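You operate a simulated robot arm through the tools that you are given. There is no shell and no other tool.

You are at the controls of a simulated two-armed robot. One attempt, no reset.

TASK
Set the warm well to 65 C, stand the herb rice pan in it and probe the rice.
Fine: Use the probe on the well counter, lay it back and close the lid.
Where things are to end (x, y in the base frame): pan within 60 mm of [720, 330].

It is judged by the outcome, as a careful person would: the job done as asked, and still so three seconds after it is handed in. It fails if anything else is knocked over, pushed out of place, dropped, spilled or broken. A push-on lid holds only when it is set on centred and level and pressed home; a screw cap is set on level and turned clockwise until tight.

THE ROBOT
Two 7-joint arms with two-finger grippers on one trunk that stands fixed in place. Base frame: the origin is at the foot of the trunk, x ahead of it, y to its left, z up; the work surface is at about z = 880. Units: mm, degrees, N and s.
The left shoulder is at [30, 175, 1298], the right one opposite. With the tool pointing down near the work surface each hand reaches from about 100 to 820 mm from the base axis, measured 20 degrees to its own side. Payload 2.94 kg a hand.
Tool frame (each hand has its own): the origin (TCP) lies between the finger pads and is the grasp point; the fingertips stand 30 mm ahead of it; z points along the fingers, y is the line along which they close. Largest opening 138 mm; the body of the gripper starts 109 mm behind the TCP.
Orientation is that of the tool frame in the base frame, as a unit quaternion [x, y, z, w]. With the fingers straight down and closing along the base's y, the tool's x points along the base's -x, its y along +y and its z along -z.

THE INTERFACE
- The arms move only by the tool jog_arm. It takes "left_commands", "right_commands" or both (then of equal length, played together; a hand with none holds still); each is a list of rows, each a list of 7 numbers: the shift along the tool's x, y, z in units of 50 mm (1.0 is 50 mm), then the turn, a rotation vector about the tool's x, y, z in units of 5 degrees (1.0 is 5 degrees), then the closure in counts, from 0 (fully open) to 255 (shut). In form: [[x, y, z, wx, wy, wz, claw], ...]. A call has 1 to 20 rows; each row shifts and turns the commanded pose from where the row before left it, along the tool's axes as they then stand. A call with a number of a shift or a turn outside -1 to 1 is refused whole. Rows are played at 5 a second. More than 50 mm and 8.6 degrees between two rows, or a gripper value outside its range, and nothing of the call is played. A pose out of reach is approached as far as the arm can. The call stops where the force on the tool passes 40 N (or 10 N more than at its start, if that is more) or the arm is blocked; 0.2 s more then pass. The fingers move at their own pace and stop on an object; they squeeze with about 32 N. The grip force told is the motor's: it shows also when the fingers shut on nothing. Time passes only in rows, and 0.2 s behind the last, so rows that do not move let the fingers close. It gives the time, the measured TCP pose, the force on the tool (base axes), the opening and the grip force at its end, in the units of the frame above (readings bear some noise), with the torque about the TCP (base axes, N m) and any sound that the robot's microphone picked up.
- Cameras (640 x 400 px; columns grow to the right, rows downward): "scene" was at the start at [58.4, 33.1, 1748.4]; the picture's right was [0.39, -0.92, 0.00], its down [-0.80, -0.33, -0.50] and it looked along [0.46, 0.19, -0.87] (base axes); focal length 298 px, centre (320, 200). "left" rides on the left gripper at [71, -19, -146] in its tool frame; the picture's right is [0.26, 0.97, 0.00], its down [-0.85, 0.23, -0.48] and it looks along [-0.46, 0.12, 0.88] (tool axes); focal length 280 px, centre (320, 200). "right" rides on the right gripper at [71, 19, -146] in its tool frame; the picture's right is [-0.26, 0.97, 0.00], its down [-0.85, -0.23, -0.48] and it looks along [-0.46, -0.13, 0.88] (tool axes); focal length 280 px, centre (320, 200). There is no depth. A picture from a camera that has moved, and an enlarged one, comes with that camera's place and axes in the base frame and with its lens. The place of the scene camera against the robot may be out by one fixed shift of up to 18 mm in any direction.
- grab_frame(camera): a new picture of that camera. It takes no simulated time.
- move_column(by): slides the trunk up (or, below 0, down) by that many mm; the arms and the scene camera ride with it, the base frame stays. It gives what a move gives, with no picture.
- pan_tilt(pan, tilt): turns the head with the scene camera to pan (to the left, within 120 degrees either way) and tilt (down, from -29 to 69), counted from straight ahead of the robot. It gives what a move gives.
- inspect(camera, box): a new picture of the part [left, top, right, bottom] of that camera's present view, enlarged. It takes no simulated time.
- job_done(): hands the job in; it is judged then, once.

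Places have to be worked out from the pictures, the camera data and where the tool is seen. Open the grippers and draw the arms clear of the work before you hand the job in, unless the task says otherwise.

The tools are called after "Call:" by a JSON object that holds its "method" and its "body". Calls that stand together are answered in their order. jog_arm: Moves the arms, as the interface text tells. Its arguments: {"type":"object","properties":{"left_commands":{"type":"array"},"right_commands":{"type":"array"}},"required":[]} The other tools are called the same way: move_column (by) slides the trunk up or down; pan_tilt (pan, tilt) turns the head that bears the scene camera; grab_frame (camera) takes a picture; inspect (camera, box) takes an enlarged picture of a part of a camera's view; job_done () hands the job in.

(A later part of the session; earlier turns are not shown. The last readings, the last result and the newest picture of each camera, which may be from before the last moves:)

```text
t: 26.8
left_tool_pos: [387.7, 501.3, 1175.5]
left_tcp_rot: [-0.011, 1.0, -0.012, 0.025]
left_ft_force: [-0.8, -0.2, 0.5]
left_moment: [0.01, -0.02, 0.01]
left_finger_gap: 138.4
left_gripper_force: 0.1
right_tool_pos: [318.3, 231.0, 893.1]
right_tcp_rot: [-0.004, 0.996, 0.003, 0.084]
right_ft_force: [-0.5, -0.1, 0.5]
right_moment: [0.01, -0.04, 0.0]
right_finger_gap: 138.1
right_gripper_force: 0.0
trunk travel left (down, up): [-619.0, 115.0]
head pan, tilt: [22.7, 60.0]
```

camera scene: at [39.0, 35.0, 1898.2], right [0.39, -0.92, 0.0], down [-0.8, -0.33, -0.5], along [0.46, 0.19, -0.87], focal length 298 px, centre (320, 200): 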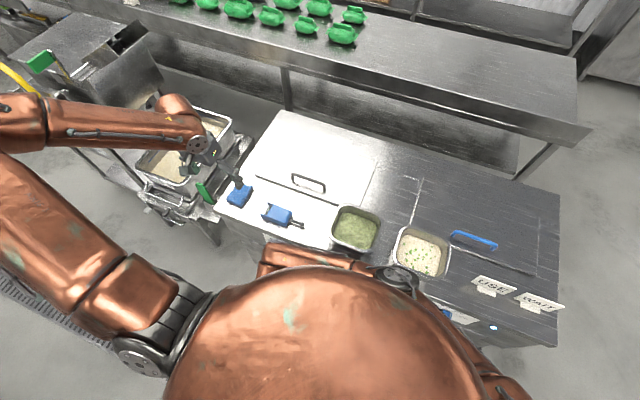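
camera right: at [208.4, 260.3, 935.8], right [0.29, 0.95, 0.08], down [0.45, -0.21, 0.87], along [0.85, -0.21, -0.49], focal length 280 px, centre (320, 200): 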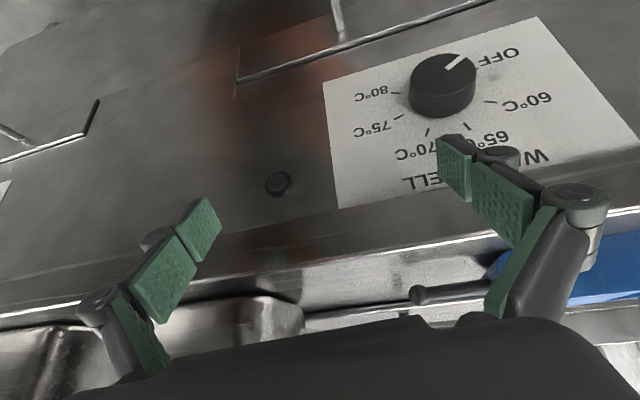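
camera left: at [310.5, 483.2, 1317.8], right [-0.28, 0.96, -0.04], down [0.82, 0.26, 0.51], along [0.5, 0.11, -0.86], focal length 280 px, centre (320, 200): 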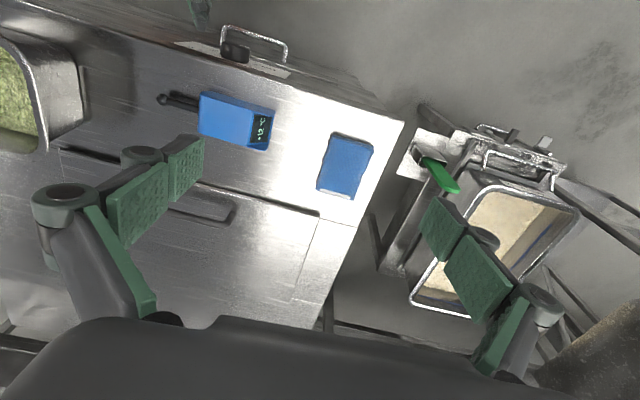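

Call:
{"method": "jog_arm", "body": {"right_commands": [[-0.19, 0.61, 0.12, 0, 0, 0, 0], [-0.19, 0.61, 0.12, 0, 0, 0, 0], [-0.18, 0.61, 0.12, 0, 0, 0, 0], [0, 0, 0, 0, 0, 0, 0]]}}

Call:
{"method": "grab_frame", "body": {"camera": "right"}}

Call:
{"method": "grab_frame", "body": {"camera": "scene"}}

```text
t: 27.8
left_tool_pos: [387.2, 501.0, 1175.9]
left_tcp_rot: [-0.011, 1.0, -0.012, 0.025]
left_ft_force: [-0.8, -0.3, 0.6]
left_moment: [-0.05, -0.04, 0.0]
left_finger_gap: 138.2
left_gripper_force: 0.0
right_tool_pos: [360.2, 292.3, 884.2]
right_tcp_rot: [0.004, 0.996, -0.002, 0.09]
right_ft_force: [-0.2, 0.2, 0.2]
right_moment: [-0.01, -0.02, 0.0]
right_finger_gap: 138.1
right_gripper_force: 0.0
right hand out of reach, approached as far as the arm can: row 3
trunk travel left (down, up): [-619.0, 115.0]
head pan, tilt: [22.7, 60.0]
```

```text
taken
camera right: at [265.1, 313.1, 1014.9], right [0.27, 0.96, 0.04], down [0.75, -0.23, 0.62], along [0.61, -0.13, -0.78], focal length 280 px, centre (320, 200)
```

right: 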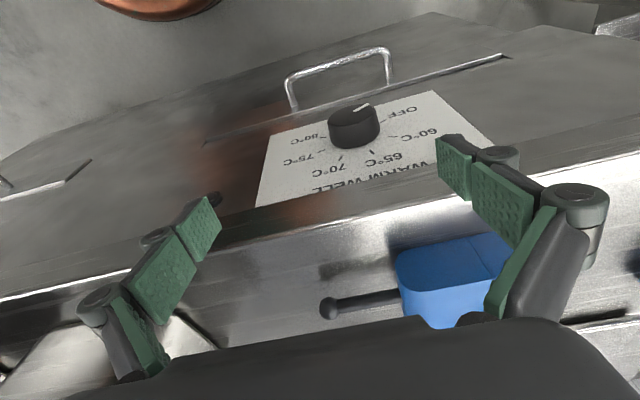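

```text
taken
camera scene: at [37.8, 34.6, 1898.2], right [0.39, -0.92, 0.0], down [-0.8, -0.33, -0.5], along [0.46, 0.19, -0.87], focal length 298 px, centre (320, 200)
```

scene: 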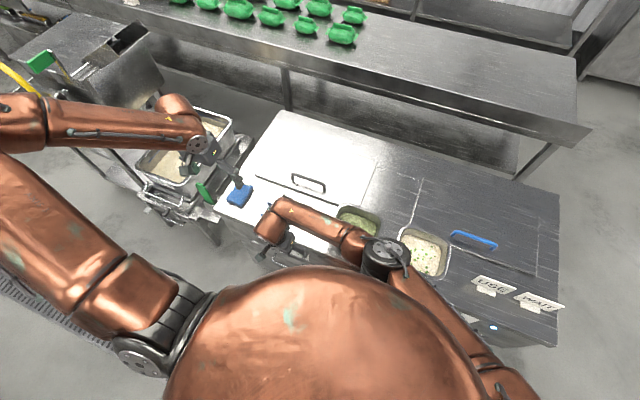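

The right arm is overstretched with the trunk this high. I'll retract it and raise the trunk fully so the left arm, whose elbow stays clear of the pans, can reach down less folded.

Call:
{"method": "jog_arm", "body": {"right_commands": [[0.2, -0.3, -0.6, 0, 0, 0, 0], [0.2, -0.3, -0.6, 0, 0, 0, 0], [0.1, -0.3, -0.6, 0, 0, 0, 0], [0, -0.3, -0.6, 0, 0, 0, 0], [0, -0.7, -0.5, 0, 0.5, 0, 0], [0, -0.7, -0.5, 0, 0.5, 0, 0], [0, -0.7, -0.5, 0, 0.5, 0, 0], [0, -0.7, -0.5, 0, 0.5, 0, 0], [0, -0.8, 0, 0, 0, 0, 0], [0, -0.8, 0, 0, 0, 0, 0], [0, -0.8, 0, 0, 0, 0, 0], [0, -0.8, 0, 0, 0, 0, 0], [0, -0.8, 0, 0, 0, 0, 0], [0, -0.8, 0, 0, 0, 0, 0], [0, 0, 0, 0, 0, 0, 0]]}}

Call:
{"method": "move_column", "body": {"by": 115}}

Call:
{"method": "jog_arm", "body": {"left_commands": [[0.1, 0, 0.8, 0, 0, 0, 0], [0.1, 0, 0.8, 0, 0, 0, 0], [0.1, 0, 0.8, 0, 0, 0, 0], [0.1, 0, 0.8, 0, 0, 0, 0], [0.1, -0.1, 0.8, 0, 0, 0, 0], [0.1, -0.1, 0.8, 0, 0, 0, 0], [0.1, -0.1, 0.8, 0, 0, 0, 0], [0.1, -0.1, 0.8, 0, 0, 0, 0], [0, 0, 0, 0, 0, 0, 0]]}}

Call:
{"method": "grab_frame", "body": {"camera": "scene"}}

Call:
{"method": "grab_frame", "body": {"camera": "left"}}

```text
t: 30.9
left_tool_pos: [388.4, 500.2, 1174.0]
left_tcp_rot: [-0.011, 1.0, -0.012, 0.025]
left_ft_force: [0.1, -0.3, -0.3]
left_moment: [-0.04, -0.01, -0.02]
left_finger_gap: 137.9
left_gripper_force: 0.1
right_tool_pos: [291.6, -141.2, 1093.7]
right_tcp_rot: [-0.002, 1.0, 0.002, -0.004]
right_ft_force: [0.5, 0.6, 0.1]
right_moment: [-0.02, 0.01, 0.0]
right_finger_gap: 138.0
right_gripper_force: 0.1
trunk travel left (down, up): [-619.0, 115.0]
head pan, tilt: [22.7, 60.0]
```

```text
t: 32.4
left_tool_pos: [388.3, 499.2, 1289.7]
left_tcp_rot: [-0.011, 1.0, -0.011, 0.024]
left_ft_force: [0.1, -0.2, 0.5]
left_moment: [0.03, -0.05, -0.02]
left_finger_gap: 137.8
left_gripper_force: 0.0
right_tool_pos: [292.4, -141.4, 1207.2]
right_tcp_rot: [-0.003, 1.0, 0.003, -0.003]
right_ft_force: [-0.2, -0.1, 0.2]
right_moment: [-0.01, 0.0, -0.04]
right_finger_gap: 138.1
right_gripper_force: 0.0
trunk travel left (down, up): [-734.0, 0.0]
head pan, tilt: [22.7, 60.0]
```

```text
t: 34.4
left_tool_pos: [361.3, 492.3, 1127.4]
left_tcp_rot: [-0.012, 1.0, -0.011, 0.024]
left_ft_force: [-1.1, 0.1, 0.6]
left_moment: [-0.04, -0.01, -0.01]
left_finger_gap: 138.0
left_gripper_force: 0.0
left hand out of reach, approached as far as the arm can: row 4, 5, 6, 7, 8
right_tool_pos: [290.6, -140.4, 1208.1]
right_tcp_rot: [-0.002, 1.0, 0.003, -0.004]
right_ft_force: [0.4, -0.1, 0.3]
right_moment: [0.0, 0.01, -0.02]
right_finger_gap: 138.0
right_gripper_force: 0.0
trunk travel left (down, up): [-734.0, 0.0]
head pan, tilt: [22.7, 60.0]
```

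```text
taken
camera scene: at [36.2, 33.8, 2012.7], right [0.39, -0.92, 0.0], down [-0.8, -0.33, -0.5], along [0.46, 0.19, -0.87], focal length 298 px, centre (320, 200)
```

scene: 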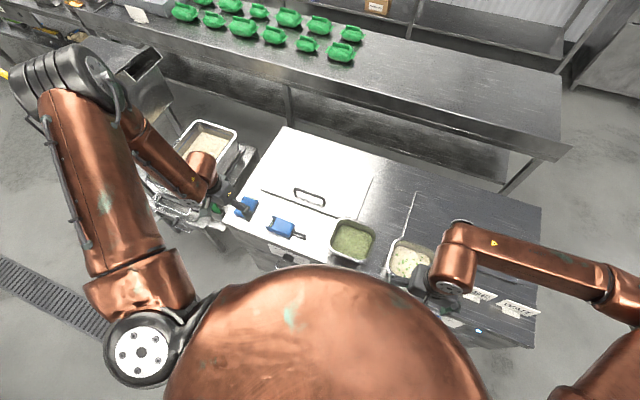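

```text
taken
camera left: at [282.2, 474.1, 1271.3], right [-0.28, 0.96, -0.04], down [0.82, 0.26, 0.51], along [0.5, 0.11, -0.86], focal length 280 px, centre (320, 200)
```

left: 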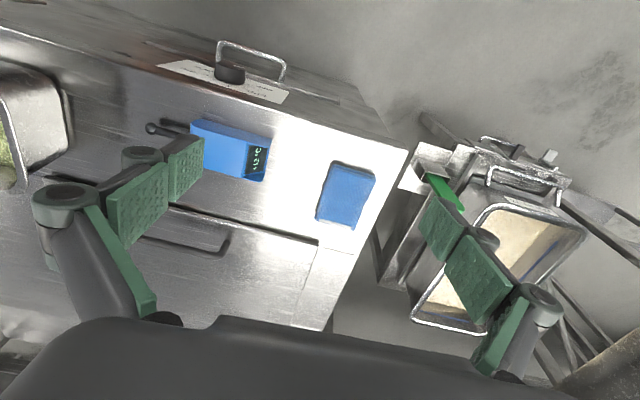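

In this posture the hands can't get more than about 430 mm below the shoulder, so the trunk must go down, not up. I'll lift both hands first, then lower the trunk.

Call:
{"method": "jog_arm", "body": {"left_commands": [[-0.1, 0, -0.8, 0, 0, 0, 0], [-0.1, 0, -0.8, 0, 0, 0, 0], [-0.1, 0, -0.8, 0, 0, 0, 0], [-0.1, 0, -0.8, 0, 0, 0, 0], [-0.1, 0, -0.8, 0, 0, 0, 0], [-0.1, 0, -0.8, 0, 0, 0, 0], [-0.1, 0, -0.8, 0, 0, 0, 0], [-0.1, 0, -0.8, 0, 0, 0, 0], [0, 0, 0, 0, 0, 0, 0]], "right_commands": [[-0.4, 0, -0.8, 0, 0, 0, 0], [-0.4, 0, -0.8, 0, 0, 0, 0], [-0.4, 0, -0.8, 0, 0, 0, 0], [-0.4, 0, -0.8, 0, 0, 0, 0], [-0.4, 0, -0.8, 0, 0, 0, 0], [-0.4, 0, -0.8, 0, 0, 0, 0], [-0.1, 0, -0.8, 0, 0, 0, 0], [-0.1, 0, -0.8, 0, 0, 0, 0], [0, 0, 0, 0, 0, 0, 0]]}}

Call:
{"method": "move_column", "body": {"by": -385}}

Call:
{"method": "grab_frame", "body": {"camera": "scene"}}

```text
t: 36.4
left_tool_pos: [385.8, 498.7, 1450.4]
left_tcp_rot: [-0.011, 1.0, -0.013, 0.025]
left_ft_force: [0.1, 0.7, 0.6]
left_moment: [0.01, -0.01, 0.0]
left_finger_gap: 138.0
left_gripper_force: 0.1
right_tool_pos: [424.0, -142.3, 1527.7]
right_tcp_rot: [-0.002, 1.0, 0.002, -0.003]
right_ft_force: [-0.3, -0.5, -0.4]
right_moment: [-0.01, 0.0, 0.0]
right_finger_gap: 138.1
right_gripper_force: 0.1
trunk travel left (down, up): [-734.0, 0.0]
head pan, tilt: [22.7, 60.0]
```

```text
t: 40.1
left_tool_pos: [383.7, 498.2, 1067.1]
left_tcp_rot: [-0.011, 1.0, -0.012, 0.025]
left_ft_force: [-0.2, 0.1, -0.5]
left_moment: [0.0, -0.01, -0.02]
left_finger_gap: 138.2
left_gripper_force: 0.1
right_tool_pos: [422.3, -142.0, 1142.4]
right_tcp_rot: [-0.002, 1.0, 0.002, -0.004]
right_ft_force: [-0.6, 0.2, 0.4]
right_moment: [0.0, -0.01, 0.0]
right_finger_gap: 138.0
right_gripper_force: 0.0
trunk travel left (down, up): [-349.0, 385.0]
head pan, tilt: [22.7, 60.0]
```

```text
taken
camera scene: at [103.3, 32.9, 1628.0], right [0.39, -0.92, 0.0], down [-0.8, -0.33, -0.5], along [0.46, 0.19, -0.87], focal length 298 px, centre (320, 200)
```

scene: 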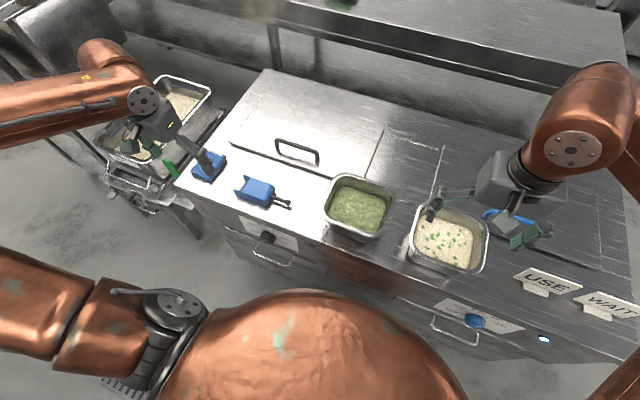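

The trunk leans forward as it drops (camera x went from 58 to 103), which helps far reach. The right arm should now reach the dial comfortably, so I'll move it across in front of the counter, well above the pans.

Call:
{"method": "jog_arm", "body": {"left_commands": [[0, 0.3, -0.4, 0, 0, 0, 0], [0, 0.3, -0.4, 0, 0, 0, 0], [0, 0.3, -0.4, 0, 0, 0, 0], [0, 0.3, -0.4, 0, 0, 0, 0], [0, 0, 0, 0, 0, 0, 0], [0, 0, 0, 0, 0, 0, 0], [0, 0, 0, 0, 0, 0, 0], [0, 0, 0, 0, 0, 0, 0], [0, 0, 0, 0, 0, 0, 0], [0, 0, 0, 0, 0, 0, 0]], "right_commands": [[0.3, 0.8, 0.05, 0, 0, 0, 0], [0.3, 0.8, 0.05, 0, 0, 0, 0], [0.3, 0.8, 0.05, 0, 0, 0, 0], [0.2, 0.8, 0.05, 0, 0, 0, 0], [0.2, 0.8, 0.05, 0, 0, 0, 0], [0.2, 0.8, 0.05, 0, 0, 0, 0], [0.1, 0.8, 0.05, 0, 0, 0, 0], [0, 0.8, 0.05, 0, 0, 0, 0], [0, 0.8, 0.05, 0, 0, 0, 0], [0, 0.6, 0.4, 0, 0, 0, 0]]}}

Call:
{"method": "grab_frame", "body": {"camera": "scene"}}

Call:
{"method": "grab_frame", "body": {"camera": "right"}}

```text
t: 42.3
left_tool_pos: [380.9, 559.8, 1144.4]
left_tcp_rot: [-0.011, 1.0, -0.011, 0.024]
left_ft_force: [-0.8, 0.4, 0.3]
left_moment: [-0.04, 0.04, 0.0]
left_finger_gap: 138.0
left_gripper_force: 0.1
right_tool_pos: [343.4, 248.0, 1104.0]
right_tcp_rot: [-0.002, 1.0, 0.003, -0.003]
right_ft_force: [-0.6, -0.3, -0.4]
right_moment: [0.0, 0.01, 0.02]
right_finger_gap: 137.9
right_gripper_force: 0.1
trunk travel left (down, up): [-349.0, 385.0]
head pan, tilt: [22.7, 60.0]
```

```text
taken
camera scene: at [104.3, 34.9, 1627.8], right [0.39, -0.92, 0.0], down [-0.8, -0.33, -0.5], along [0.46, 0.19, -0.87], focal length 298 px, centre (320, 200)
```

scene: 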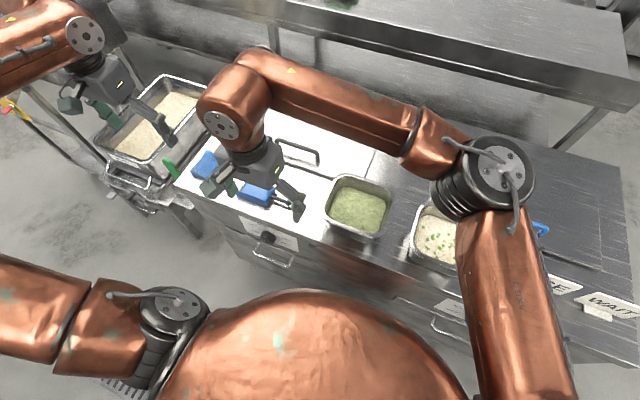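

```text
taken
camera right: at [273.5, 267.2, 1250.1], right [0.26, 0.97, 0.0], down [0.85, -0.23, 0.47], along [0.45, -0.12, -0.88], focal length 280 px, centre (320, 200)
```

right: 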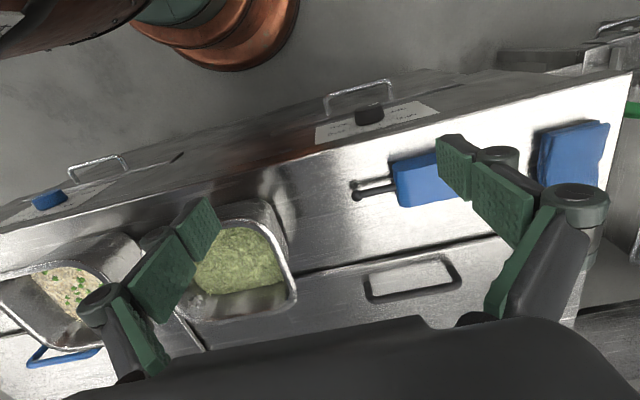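

Call:
{"method": "jog_arm", "body": {"right_commands": [[0.05, 0.3, 0.6, 0, 0, 0, 0], [0.05, 0.3, 0.6, 0, 0, 0, 0], [0.05, 0.3, 0.6, 0, 0, 0, 0], [0, 0.3, 0.6, 0, 0, 0, 0], [0, 0.3, 0.6, 0, 0, 0, 0], [0, 0, 0, 0, -1, 0, 0], [0, 0, 0, 0, -1, 0, 0], [0, 0, 0, 0, 0, 0, 0]]}}

Call:
{"method": "grab_frame", "body": {"camera": "scene"}}

Call:
{"method": "grab_frame", "body": {"camera": "right"}}

```text
t: 44.1
left_tool_pos: [379.2, 559.6, 1145.0]
left_tcp_rot: [-0.012, 1.0, -0.013, 0.025]
left_ft_force: [0.6, -1.5, 0.2]
left_moment: [-0.01, 0.0, 0.01]
left_finger_gap: 138.2
left_gripper_force: 0.1
right_tool_pos: [333.2, 324.0, 952.9]
right_tcp_rot: [-0.002, 0.996, 0.003, 0.084]
right_ft_force: [-0.3, 1.0, 0.4]
right_moment: [-0.01, 0.0, 0.0]
right_finger_gap: 137.8
right_gripper_force: 0.1
trunk travel left (down, up): [-349.0, 385.0]
head pan, tilt: [22.7, 60.0]
```

```text
taken
camera scene: at [104.3, 33.7, 1627.8], right [0.39, -0.92, 0.0], down [-0.8, -0.33, -0.5], along [0.46, 0.19, -0.87], focal length 298 px, centre (320, 200)
```

scene: 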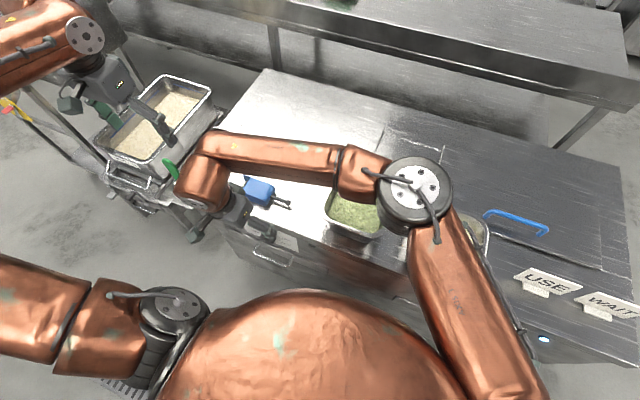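

```text
taken
camera right: at [239.3, 342.4, 1084.9], right [0.25, 0.97, 0.05], down [0.76, -0.23, 0.61], along [0.6, -0.12, -0.79], focal length 280 px, centre (320, 200)
```

right: 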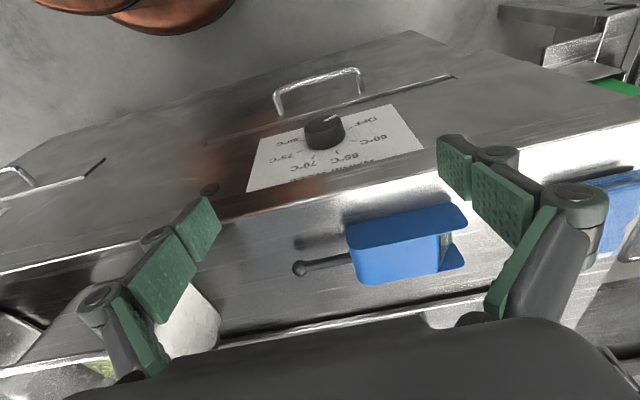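

The elbow would come low over the pans if I went straight down from here. Raising the trunk about 80 mm straightens the arm and keeps the elbow high and back.

Call:
{"method": "move_column", "body": {"by": 80}}

```text
t: 45.3
left_tool_pos: [380.0, 560.5, 1224.0]
left_tcp_rot: [-0.011, 1.0, -0.012, 0.025]
left_ft_force: [0.2, 0.7, 0.4]
left_moment: [0.01, 0.05, 0.01]
left_finger_gap: 138.1
left_gripper_force: 0.1
right_tool_pos: [332.8, 322.3, 1032.0]
right_tcp_rot: [-0.001, 0.996, 0.002, 0.084]
right_ft_force: [-0.7, 0.4, -0.2]
right_moment: [-0.01, -0.05, 0.01]
right_finger_gap: 138.0
right_gripper_force: 0.0
trunk travel left (down, up): [-429.0, 305.0]
head pan, tilt: [22.7, 60.0]
```

Call:
{"method": "jog_arm", "body": {"right_commands": [[0.05, 0, 0.76, 0, 0, 0, 0], [0.05, 0, 0.76, 0, 0, 0, 0], [0.05, 0, 0.76, 0, 0, 0, 0], [0.05, 0, 0.76, 0, 0, 0, 0], [0, 0, 0, 0, 0, 0, 0]]}}

Call:
{"method": "grab_frame", "body": {"camera": "scene"}}

Call:
{"method": "grab_frame", "body": {"camera": "right"}}

```text
t: 46.5
left_tool_pos: [379.4, 559.2, 1226.0]
left_tcp_rot: [-0.011, 1.0, -0.012, 0.025]
left_ft_force: [-0.9, 0.1, 0.4]
left_moment: [0.01, 0.01, 0.02]
left_finger_gap: 138.3
left_gripper_force: 0.2
right_tool_pos: [350.8, 325.5, 882.8]
right_tcp_rot: [-0.002, 0.996, 0.003, 0.084]
right_ft_force: [0.2, -0.7, -0.2]
right_moment: [-0.01, -0.02, -0.02]
right_finger_gap: 137.9
right_gripper_force: 0.1
trunk travel left (down, up): [-429.0, 305.0]
head pan, tilt: [22.7, 60.0]
```

```text
taken
camera scene: at [69.7, 33.6, 1708.3], right [0.39, -0.92, 0.0], down [-0.8, -0.33, -0.5], along [0.46, 0.19, -0.87], focal length 298 px, centre (320, 200)
```

scene: 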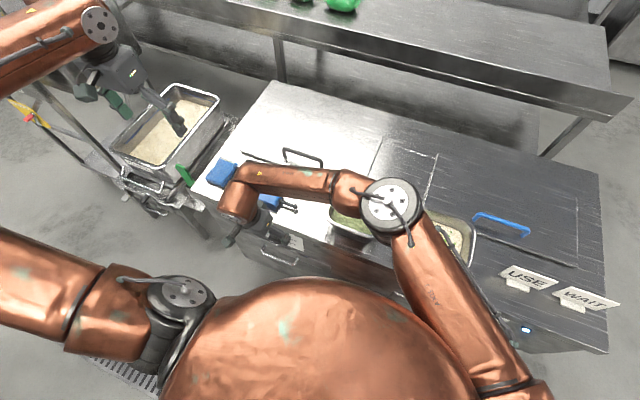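

```text
taken
camera right: at [256.3, 343.7, 1014.1], right [0.25, 0.97, 0.05], down [0.76, -0.23, 0.61], along [0.6, -0.12, -0.79], focal length 280 px, centre (320, 200)
```

right: 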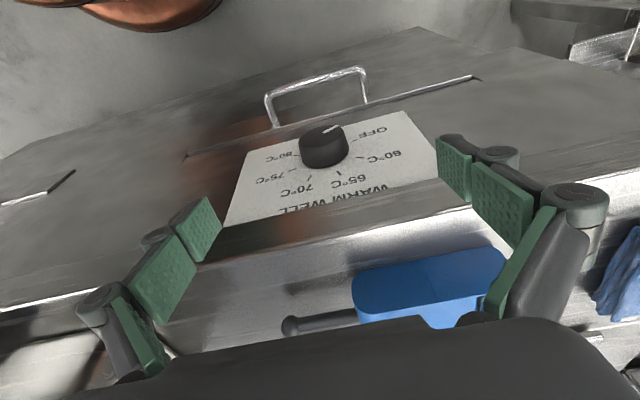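

Call:
{"method": "inspect", "body": {"camera": "right", "box": [210, 90, 450, 240]}}

```text
2.67 times, centred on (330, 165) of right
camera zoom: at [256.3, 343.7, 1014.1], right [0.25, 0.97, 0.05], down [0.76, -0.23, 0.61], along [0.6, -0.12, -0.79], focal length 748 px, centre (293, 293)
```

zoom: 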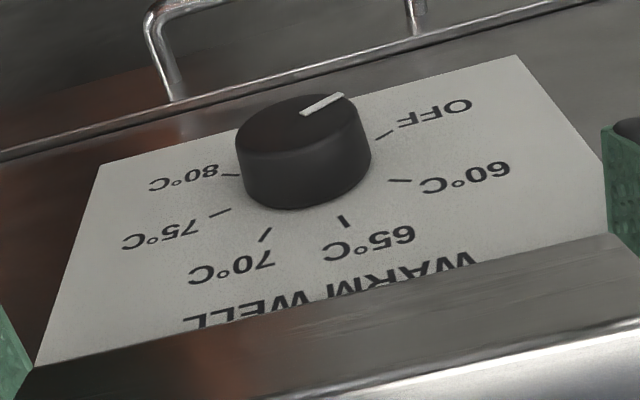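

Triangulating two views gives the panel at x≈399.5, the knob axis at y≈324.5, z≈755 and the knob face at x≈375. I'll descend along the tool axis to straddle the knob.

Call:
{"method": "jog_arm", "body": {"right_commands": [[-0.02, -0.01, 0.65, 0, 0, 0, 0], [-0.02, -0.01, 0.65, 0, 0, 0, 0], [-0.02, 0, 0.65, 0, 0, 0, 0], [-0.03, 0, 0.66, 0, 0, 0, 0], [0, 0, 0, 0, 0, 0, 0]]}}

Call:
{"method": "grab_frame", "body": {"camera": "right"}}

Call:
{"method": "grab_frame", "body": {"camera": "scene"}}

```text
t: 47.7
left_tool_pos: [379.7, 560.0, 1224.6]
left_tcp_rot: [-0.011, 1.0, -0.012, 0.025]
left_ft_force: [-0.2, -0.4, 0.1]
left_moment: [0.03, -0.01, 0.02]
left_finger_gap: 138.0
left_gripper_force: 0.1
right_tool_pos: [375.2, 322.1, 753.1]
right_tcp_rot: [-0.001, 0.996, 0.003, 0.084]
right_ft_force: [-0.6, -0.1, 1.1]
right_moment: [0.02, -0.02, -0.03]
right_finger_gap: 138.3
right_gripper_force: 0.1
trunk travel left (down, up): [-429.0, 305.0]
head pan, tilt: [22.7, 60.0]
```

```text
taken
camera right: at [281.9, 341.9, 886.0], right [0.26, 0.97, 0.05], down [0.76, -0.23, 0.61], along [0.6, -0.12, -0.79], focal length 280 px, centre (320, 200)
```

right: 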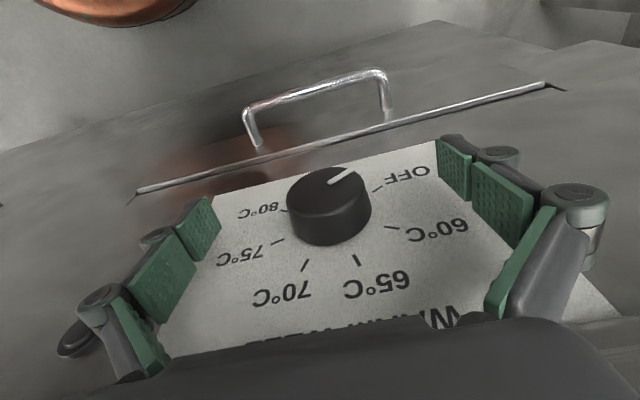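

```text
taken
camera scene: at [69.7, 34.0, 1708.3], right [0.39, -0.92, 0.0], down [-0.8, -0.33, -0.5], along [0.46, 0.19, -0.87], focal length 298 px, centre (320, 200)
```

scene: 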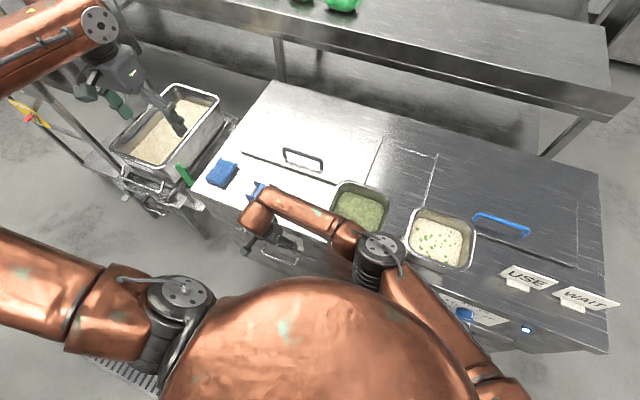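

The knob sits neatly between the pads. I'll centre the tool on its axis, close on it, and turn 35° clockwise about the knob axis as a first step.

Call:
{"method": "jog_arm", "body": {"right_commands": [[-0.03, 0.05, -0.04, 0, 0, 0, 0], [0, 0, 0, 0, 0, 0, 255], [0, 0, 0, 0, 0, 0, 255], [0, 0, 0, 0, 0, 0, 255], [0, 0, 0, 0, 0, 0, 255], [0, 0, 0, 0, 0, 0, 255], [0, 0, 0, 0, 0, 0, 255], [0, 0, 0, 0, 0, 0, 255], [0, 0, 0, 0, 0, 0, 255]]}}

Call:
{"method": "grab_frame", "body": {"camera": "right"}}

```text
t: 49.7
left_tool_pos: [380.7, 561.4, 1224.3]
left_tcp_rot: [-0.01, 1.0, -0.012, 0.024]
left_ft_force: [-0.6, -0.8, -0.4]
left_moment: [-0.01, 0.03, -0.02]
left_finger_gap: 137.9
left_gripper_force: 0.0
right_tool_pos: [374.4, 323.7, 754.2]
right_tcp_rot: [-0.002, 0.997, 0.004, 0.083]
right_ft_force: [3.0, 6.8, 3.5]
right_moment: [0.03, -0.1, 0.08]
right_finger_gap: 46.9
right_gripper_force: 44.8
right hand out of reach, approached as far as the arm can: row 1
trunk travel left (down, up): [-429.0, 305.0]
head pan, tilt: [22.7, 60.0]
```

```text
taken
camera right: at [281.1, 343.0, 886.3], right [0.25, 0.97, 0.05], down [0.76, -0.23, 0.61], along [0.6, -0.12, -0.79], focal length 280 px, centre (320, 200)
```

right: 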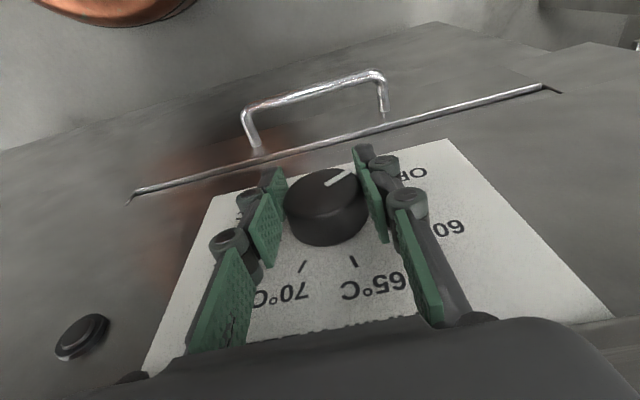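

Gripped (gap 47 mm). Now turning 35° about the knob axis.

Call:
{"method": "jog_arm", "body": {"right_commands": [[0, 0, 0, -0.986, 0, 0.167, 255], [0, 0, 0, -0.986, 0, 0.167, 255], [0, 0, 0, -0.986, 0, 0.167, 255], [0, 0, 0, -0.986, 0, 0.167, 255], [0, 0, 0, -0.986, 0, 0.167, 255], [0, 0, 0, -0.986, 0, 0.167, 255], [0, 0, 0, -0.986, 0, 0.167, 255], [0, 0, 0, 0, 0, 0, 255]]}}

Call:
{"method": "grab_frame", "body": {"camera": "right"}}

Call:
{"method": "grab_frame", "body": {"camera": "scene"}}

```text
t: 50.3
left_tool_pos: [379.2, 558.1, 1224.9]
left_tcp_rot: [-0.011, 1.0, -0.011, 0.025]
left_ft_force: [-0.5, -0.3, 0.1]
left_moment: [0.02, 0.03, 0.02]
left_finger_gap: 138.0
left_gripper_force: 0.0
right_tool_pos: [373.3, 322.5, 757.8]
right_tcp_rot: [0.0, 0.993, 0.08, 0.085]
right_ft_force: [-9.8, -5.9, 15.2]
right_moment: [-0.68, -2.88, -0.63]
right_finger_gap: 46.9
right_gripper_force: 45.3
trunk travel left (down, up): [-429.0, 305.0]
head pan, tilt: [22.7, 60.0]
stopped in row 3 (right hand): the force on the tool passed its limit at 66 N (the readings are from after the stop); the commanded pose is now the measured one
```

```text
taken
camera right: at [279.2, 320.9, 890.1], right [0.25, 0.95, 0.2], down [0.76, -0.32, 0.57], along [0.6, 0.01, -0.8], focal length 280 px, centre (320, 200)
```

right: 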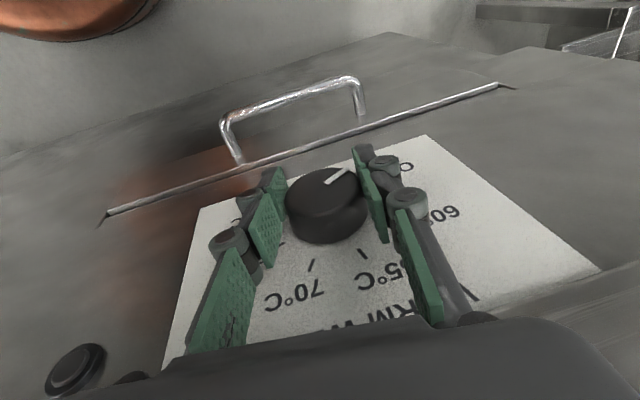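

```text
taken
camera scene: at [68.4, 31.8, 1708.3], right [0.39, -0.92, 0.0], down [-0.8, -0.33, -0.5], along [0.46, 0.19, -0.87], focal length 298 px, centre (320, 200)
```

scene: 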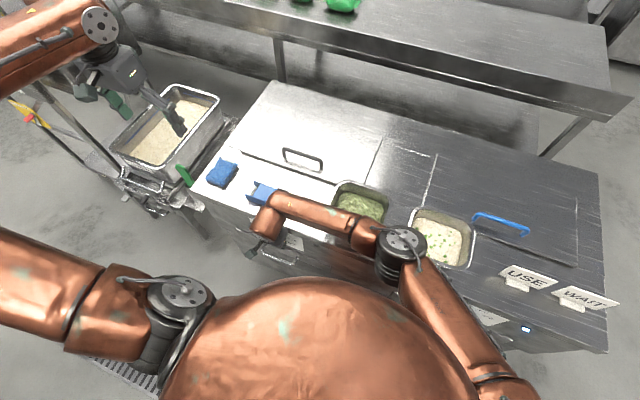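

The knob turned with the hand about 9°, then a force spike stopped it. I'll open the fingers and see whether any contact force remains, to tell knob load from a lip contact.

Call:
{"method": "jog_arm", "body": {"right_commands": [[0, 0, 0, 0, 0, 0, 100], [0, 0, 0, 0, 0, 0, 100], [0, 0, 0, 0, 0, 0, 100], [0, 0, 0, 0, 0, 0, 100]]}}

Call:
{"method": "inspect", "body": {"camera": "right", "box": [200, 120, 480, 300]}}

Call:
{"method": "inspect", "body": {"camera": "scene", "box": [200, 160, 420, 300]}}

```text
t: 51.3
left_tool_pos: [378.5, 559.3, 1225.9]
left_tcp_rot: [-0.011, 1.0, -0.01, 0.025]
left_ft_force: [0.8, 0.3, -0.7]
left_moment: [0.03, 0.01, -0.03]
left_finger_gap: 138.1
left_gripper_force: 0.1
right_tool_pos: [373.0, 324.0, 757.5]
right_tcp_rot: [0.001, 0.993, 0.08, 0.086]
right_ft_force: [-9.3, -1.3, 25.9]
right_moment: [-0.77, -1.76, -0.34]
right_finger_gap: 83.8
right_gripper_force: 0.0
trunk travel left (down, up): [-429.0, 305.0]
head pan, tilt: [22.7, 60.0]
```

```text
2.22 times, centred on (340, 210) of right
camera zoom: at [279.3, 321.0, 890.0], right [0.25, 0.95, 0.2], down [0.76, -0.32, 0.57], along [0.6, 0.01, -0.8], focal length 623 px, centre (276, 178)
```

zoom: 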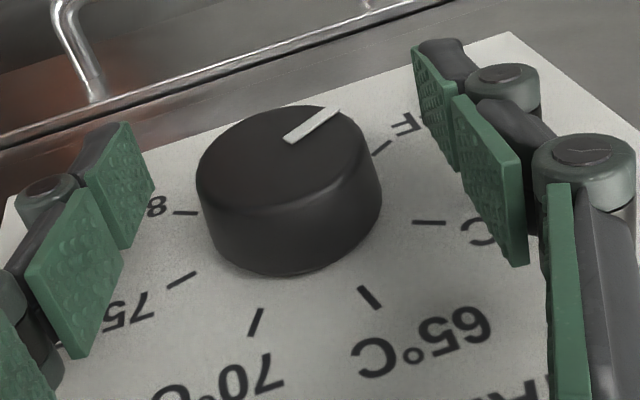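

```text
2.86 times, centred on (310, 230) of scene
camera zoom: at [67.1, 32.1, 1708.5], right [0.39, -0.92, 0.0], down [-0.8, -0.33, -0.5], along [0.46, 0.19, -0.86], focal length 850 px, centre (349, 114)
```

zoom: 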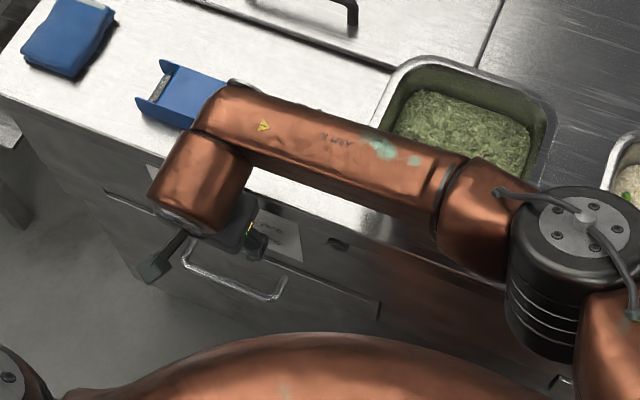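

Contact remains with the fingers open (26 N up): the gripper body is resting on the counter lip. I'll back off, pitch a little more, and grip the knob nearer the fingertips so the body clears the lip.

Call:
{"method": "jog_arm", "body": {"right_commands": [[0.3, 0, -0.4, 0, 0, 0, 0], [0.3, 0, -0.4, 0, 0, 0, 0], [0, 0, 0, 0.907, 0, -0.154, 0], [0, 0, 0, 0.907, 0, -0.154, 0], [0, 0, 0, 0, -0.84, 0, 0], [0, 0, 0, 0, -0.84, 0, 0], [0, 0, 0, 0, 0, 0, 0]]}}

Call:
{"method": "grab_frame", "body": {"camera": "right"}}

```text
t: 52.9
left_tool_pos: [380.3, 560.2, 1224.2]
left_tcp_rot: [-0.011, 1.0, -0.012, 0.024]
left_ft_force: [0.4, -0.4, -0.2]
left_moment: [-0.02, 0.01, -0.02]
left_finger_gap: 138.1
left_gripper_force: 0.0
right_tool_pos: [338.4, 315.8, 788.7]
right_tcp_rot: [-0.006, 0.987, 0.0, 0.159]
right_ft_force: [0.4, 0.2, -0.1]
right_moment: [-0.02, 0.0, -0.02]
right_finger_gap: 137.8
right_gripper_force: 0.0
trunk travel left (down, up): [-429.0, 305.0]
head pan, tilt: [22.7, 60.0]
```

```text
taken
camera right: at [226.7, 335.8, 904.7], right [0.24, 0.97, 0.08], down [0.66, -0.22, 0.72], along [0.71, -0.12, -0.69], focal length 280 px, centre (320, 200)
```

right: 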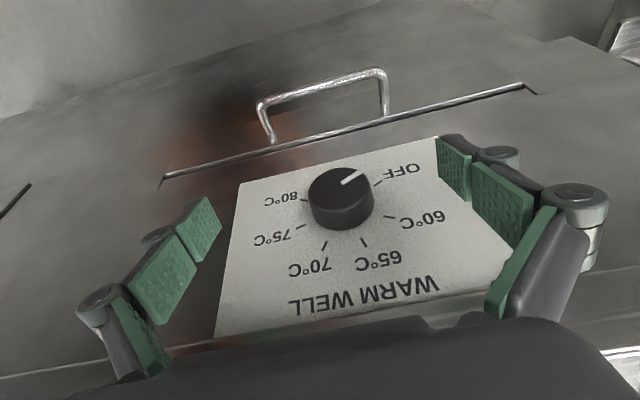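

Call:
{"method": "inspect", "body": {"camera": "right", "box": [230, 140, 470, 290]}}

Call:
{"method": "inspect", "body": {"camera": "right", "box": [180, 230, 640, 400]}}

```text
2.67 times, centred on (350, 215) of right
camera zoom: at [226.7, 335.8, 904.7], right [0.24, 0.97, 0.08], down [0.66, -0.22, 0.72], along [0.71, -0.12, -0.69], focal length 748 px, centre (240, 160)
```

zoom: 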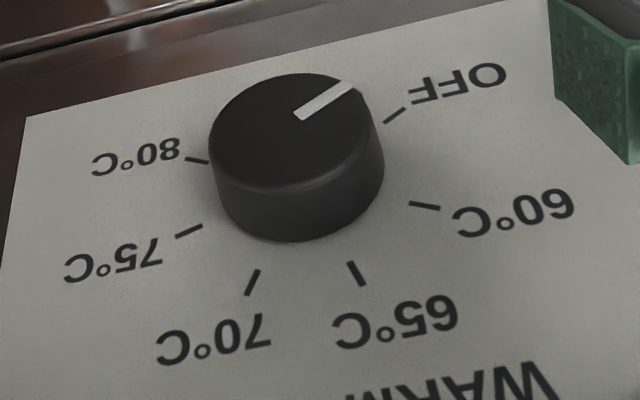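

```text
1.39 times, centred on (410, 315) of right
camera zoom: at [226.7, 335.8, 904.7], right [0.24, 0.97, 0.08], down [0.66, -0.22, 0.72], along [0.71, -0.12, -0.69], focal length 390 px, centre (195, 40)
```

zoom: 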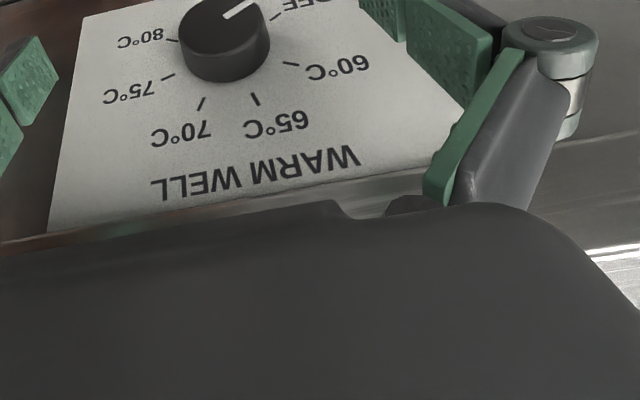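

The knob is still at OFF and my fix on its axis holds. I'll move in, with the knob nearer the fingertips, and grip.

Call:
{"method": "jog_arm", "body": {"right_commands": [[-0.26, 0.087, 0.32, 0, 0, 0, 0], [-0.26, 0.087, 0.32, 0, 0, 0, 0], [0, 0, 0, 0, 0, 0, 0], [0, 0, 0, 0, 0, 0, 255], [0, 0, 0, 0, 0, 0, 255], [0, 0, 0, 0, 0, 0, 255], [0, 0, 0, 0, 0, 0, 255], [0, 0, 0, 0, 0, 0, 255], [0, 0, 0, 0, 0, 0, 255], [0, 0, 0, 0, 0, 0, 255]]}}

Call:
{"method": "grab_frame", "body": {"camera": "right"}}

```text
t: 55.1
left_tool_pos: [380.1, 560.7, 1223.5]
left_tcp_rot: [-0.012, 1.0, -0.012, 0.024]
left_ft_force: [0.9, -0.1, -0.5]
left_moment: [0.0, 0.01, 0.02]
left_finger_gap: 137.9
left_gripper_force: 0.1
right_tool_pos: [375.7, 324.9, 766.7]
right_tcp_rot: [-0.004, 0.987, -0.001, 0.158]
right_ft_force: [0.5, 2.1, 0.9]
right_moment: [0.02, 0.09, 0.14]
right_finger_gap: 50.1
right_gripper_force: 45.1
trunk travel left (down, up): [-429.0, 305.0]
head pan, tilt: [22.7, 60.0]
```

```text
taken
camera right: at [263.3, 343.5, 883.3], right [0.24, 0.97, 0.08], down [0.66, -0.22, 0.72], along [0.71, -0.12, -0.69], focal length 280 px, centre (320, 200)
```

right: 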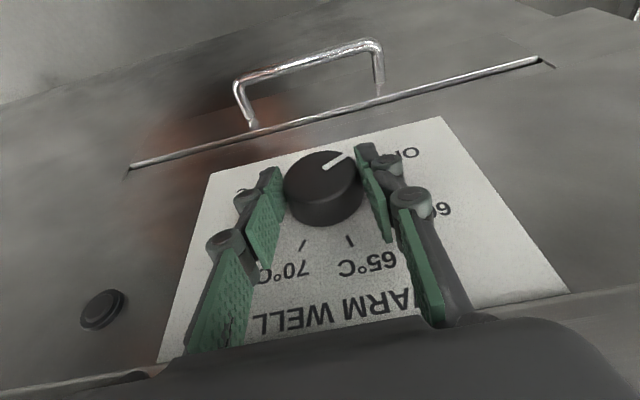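

Gripped at the fingertips with almost no side load. Turning 35° clockwise about the knob axis.

Call:
{"method": "jog_arm", "body": {"right_commands": [[0, -0.021, 0, -0.949, 0, 0.314, 255], [0, -0.021, 0, -0.949, 0, 0.314, 255], [0, -0.021, 0, -0.949, 0, 0.314, 255], [0, -0.021, 0, -0.949, 0, 0.314, 255], [0, -0.021, 0, -0.949, 0, 0.314, 255], [0, -0.021, 0, -0.949, 0, 0.314, 255], [0, -0.021, 0, -0.949, 0, 0.314, 255], [0, 0, 0, 0, 0, 0, 255]]}}

Call:
{"method": "grab_frame", "body": {"camera": "right"}}

Call:
{"method": "inspect", "body": {"camera": "scene", "box": [200, 160, 480, 330]}}

```text
t: 56.9
left_tool_pos: [380.9, 557.5, 1224.8]
left_tcp_rot: [-0.012, 1.0, -0.011, 0.025]
left_ft_force: [0.4, -0.6, 0.1]
left_moment: [-0.01, 0.01, -0.02]
left_finger_gap: 137.8
left_gripper_force: 0.1
right_tool_pos: [376.0, 314.9, 763.1]
right_tcp_rot: [0.045, 0.942, 0.294, 0.152]
right_ft_force: [3.4, -28.2, -6.3]
right_moment: [-0.46, -0.12, -0.49]
right_finger_gap: 49.7
right_gripper_force: 45.0
trunk travel left (down, up): [-429.0, 305.0]
head pan, tilt: [22.7, 60.0]
```

```text
taken
camera right: at [263.1, 265.0, 870.5], right [0.24, 0.75, 0.62], down [0.66, -0.59, 0.46], along [0.71, 0.29, -0.64], focal length 280 px, centre (320, 200)
```

right: 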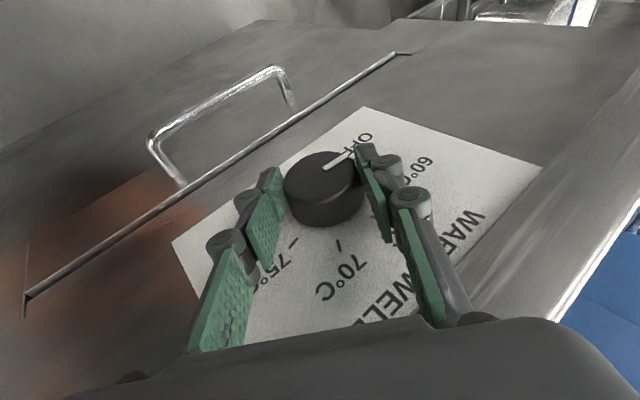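

```text
2.29 times, centred on (340, 245) of scene
camera zoom: at [70.8, 30.3, 1708.1], right [0.39, -0.92, 0.0], down [-0.8, -0.33, -0.5], along [0.46, 0.19, -0.87], focal length 680 px, centre (274, 97)
```

zoom: 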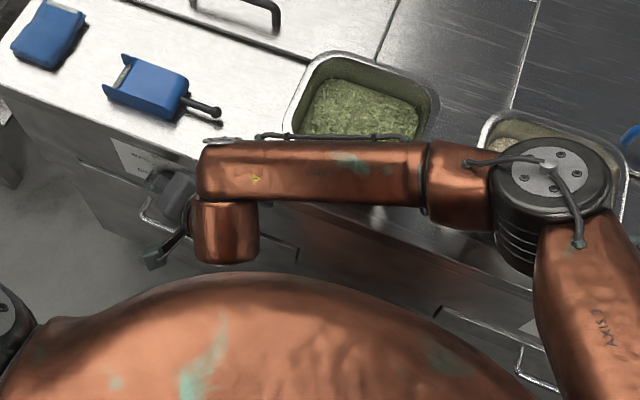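

The knob followed the hand (its pointer is fixed relative to the fingers). I'll open, rotate back about the same axis, and check the pointer before regripping.

Call:
{"method": "jog_arm", "body": {"right_commands": [[0, 0, 0, 0, 0, 0, 90], [0, 0, 0, 0, 0, 0, 90], [0, 0, 0, 0, 0, 0, 90], [0, 0.021, 0, 0.949, 0, -0.314, 90], [0, 0.021, 0, 0.949, 0, -0.314, 90], [0, 0.021, 0, 0.949, 0, -0.314, 90], [0, 0.021, 0, 0.949, 0, -0.314, 90], [0, 0.021, 0, 0.949, 0, -0.314, 90], [0, 0.021, 0, 0.949, 0, -0.314, 90], [0, 0.021, 0, 0.949, 0, -0.314, 90], [0, 0, 0, 0, 0, 0, 90]]}}

Call:
{"method": "grab_frame", "body": {"camera": "right"}}

Call:
{"method": "grab_frame", "body": {"camera": "scene"}}

```text
t: 59.3
left_tool_pos: [381.1, 559.5, 1223.9]
left_tcp_rot: [-0.011, 1.0, -0.012, 0.024]
left_ft_force: [0.1, 0.5, -1.0]
left_moment: [-0.02, 0.04, 0.01]
left_finger_gap: 138.1
left_gripper_force: 0.0
right_tool_pos: [368.4, 328.8, 768.4]
right_tcp_rot: [-0.011, 0.987, 0.012, 0.159]
right_ft_force: [0.8, 0.0, -0.7]
right_moment: [-0.02, -0.01, 0.02]
right_finger_gap: 89.3
right_gripper_force: 0.0
right hand out of reach, approached as far as the arm can: row 10
trunk travel left (down, up): [-429.0, 305.0]
head pan, tilt: [22.7, 60.0]
```

```text
taken
camera right: at [256.2, 343.7, 885.1], right [0.22, 0.97, 0.1], down [0.66, -0.23, 0.71], along [0.71, -0.09, -0.69], focal length 280 px, centre (320, 200)
```

right: 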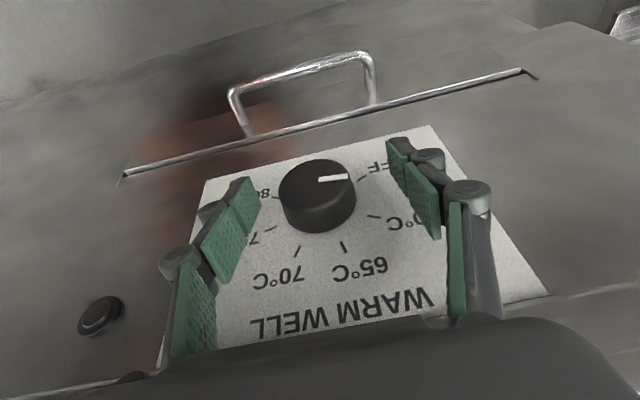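

```text
taken
camera scene: at [70.1, 33.5, 1708.2], right [0.39, -0.92, 0.0], down [-0.8, -0.33, -0.5], along [0.46, 0.19, -0.87], focal length 298 px, centre (320, 200)
```

scene: 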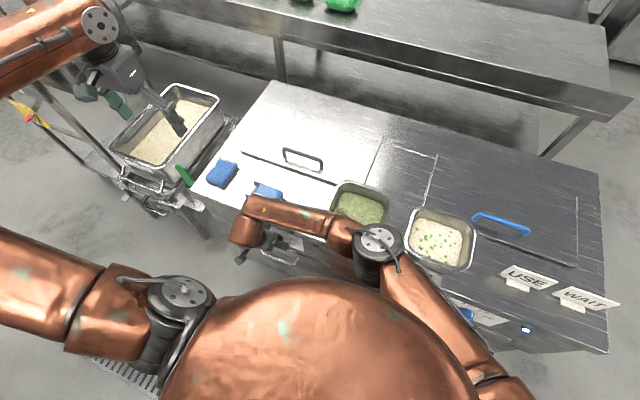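

Call:
{"method": "inspect", "body": {"camera": "right", "box": [210, 130, 450, 280]}}

```text
2.67 times, centred on (330, 205) of right
camera zoom: at [256.2, 343.7, 885.1], right [0.22, 0.97, 0.1], down [0.66, -0.23, 0.71], along [0.71, -0.09, -0.69], focal length 748 px, centre (293, 187)
```

zoom: 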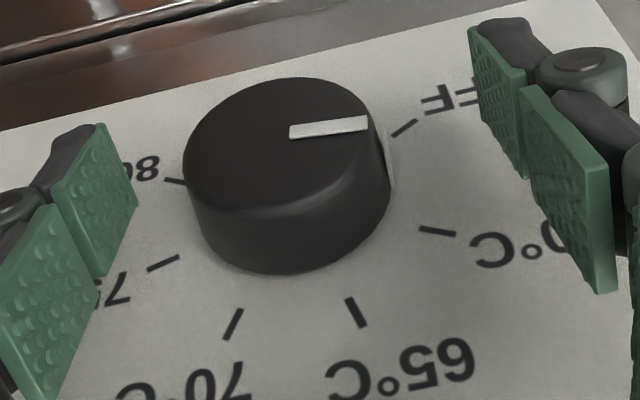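

The knob now points about 32° past OFF and holds there. I'll regrip for a second 35° turn.

Call:
{"method": "jog_arm", "body": {"right_commands": [[-0.1, -0.1, 0.076, -0.45, 0.01, 0.456, 90], [0, 0, 0, 0, 0, 0, 90], [0, 0, 0, 0, 0, 0, 255], [0, 0, 0, 0, 0, 0, 255], [0, 0, 0, 0, 0, 0, 255], [0, 0, 0, 0, 0, 0, 255], [0, 0, 0, 0, 0, 0, 255], [0, 0, 0, 0, 0, 0, 255]]}}

Call:
{"method": "jog_arm", "body": {"right_commands": [[0, -0.021, 0, -0.949, 0, 0.314, 255], [0, -0.021, 0, -0.949, 0, 0.314, 255], [0, -0.021, 0, -0.949, 0, 0.314, 255], [0, -0.021, 0, -0.949, 0, 0.314, 255], [0, -0.021, 0, -0.949, 0, 0.314, 255], [0, -0.021, 0, -0.949, 0, 0.314, 255], [0, 0, 0, 0, 0, 0, 255]]}}

Call:
{"method": "grab_frame", "body": {"camera": "right"}}

```text
t: 61.1
left_tool_pos: [380.5, 560.0, 1224.8]
left_tcp_rot: [-0.011, 1.0, -0.013, 0.024]
left_ft_force: [0.4, 0.0, -0.8]
left_moment: [-0.02, -0.02, -0.01]
left_finger_gap: 138.0
left_gripper_force: 0.0
right_tool_pos: [374.7, 325.7, 766.9]
right_tcp_rot: [0.011, 0.987, 0.022, 0.159]
right_ft_force: [0.0, -3.1, -0.1]
right_moment: [-0.06, -0.07, -0.11]
right_finger_gap: 49.2
right_gripper_force: 44.9
trunk travel left (down, up): [-429.0, 305.0]
head pan, tilt: [22.7, 60.0]
```

```text
t: 62.7
left_tool_pos: [380.6, 558.1, 1224.8]
left_tcp_rot: [-0.011, 1.0, -0.011, 0.024]
left_ft_force: [0.7, 0.2, 0.2]
left_moment: [-0.01, 0.0, -0.01]
left_finger_gap: 138.1
left_gripper_force: 0.0
right_tool_pos: [374.6, 315.1, 764.4]
right_tcp_rot: [0.052, 0.947, 0.277, 0.154]
right_ft_force: [-4.8, -23.7, -3.0]
right_moment: [-0.36, 0.35, -0.4]
right_finger_gap: 49.5
right_gripper_force: 45.3
trunk travel left (down, up): [-429.0, 305.0]
head pan, tilt: [22.7, 60.0]
```

```text
taken
camera right: at [261.7, 271.9, 872.8], right [0.26, 0.76, 0.59], down [0.65, -0.59, 0.48], along [0.72, 0.26, -0.65], focal length 280 px, centre (320, 200)
```

right: 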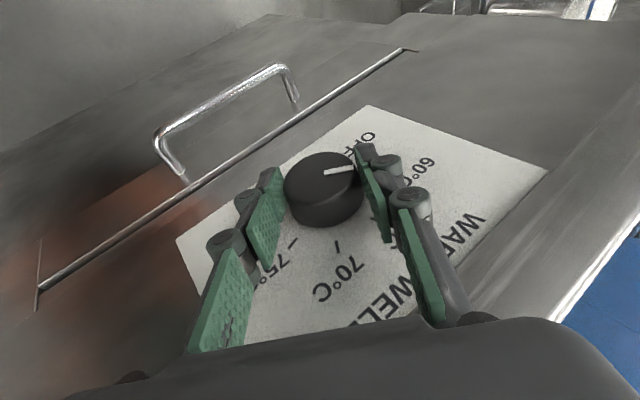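

Call:
{"method": "jog_arm", "body": {"right_commands": [[0, 0, 0, 0, 0, 0, 90], [0, 0, 0, 0, 0, 0, 90], [0, 0, 0, 0, 0, 0, 90], [0, 0.021, 0, 0.949, 0, -0.314, 90], [0, 0.021, 0, 0.949, 0, -0.314, 90], [0, 0.021, 0, 0.949, 0, -0.314, 90], [0, 0.021, 0, 0.949, 0, -0.314, 90], [0, 0.021, 0, 0.949, 0, -0.314, 90], [0, 0.021, 0, 0.949, 0, -0.314, 90], [0, 0, 0, 0, 0, 0, 90]]}}

Call:
{"method": "inspect", "body": {"camera": "right", "box": [210, 130, 450, 280]}}

```text
t: 64.9
left_tool_pos: [380.2, 559.5, 1224.6]
left_tcp_rot: [-0.011, 1.0, -0.012, 0.025]
left_ft_force: [0.0, -0.9, -0.1]
left_moment: [-0.01, 0.0, -0.01]
left_finger_gap: 137.7
left_gripper_force: 0.0
right_tool_pos: [375.0, 325.7, 767.7]
right_tcp_rot: [0.011, 0.987, 0.022, 0.158]
right_ft_force: [0.0, -0.5, -0.3]
right_moment: [0.01, -0.02, -0.01]
right_finger_gap: 89.5
right_gripper_force: 0.1
trunk travel left (down, up): [-429.0, 305.0]
head pan, tilt: [22.7, 60.0]
```

```text
2.67 times, centred on (330, 205) of right
camera zoom: at [263.7, 340.6, 884.2], right [0.26, 0.96, 0.13], down [0.65, -0.27, 0.71], along [0.71, -0.1, -0.7], focal length 748 px, centre (293, 187)
```

zoom: 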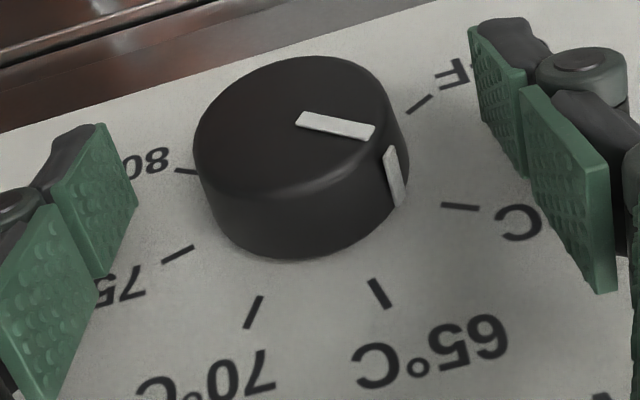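

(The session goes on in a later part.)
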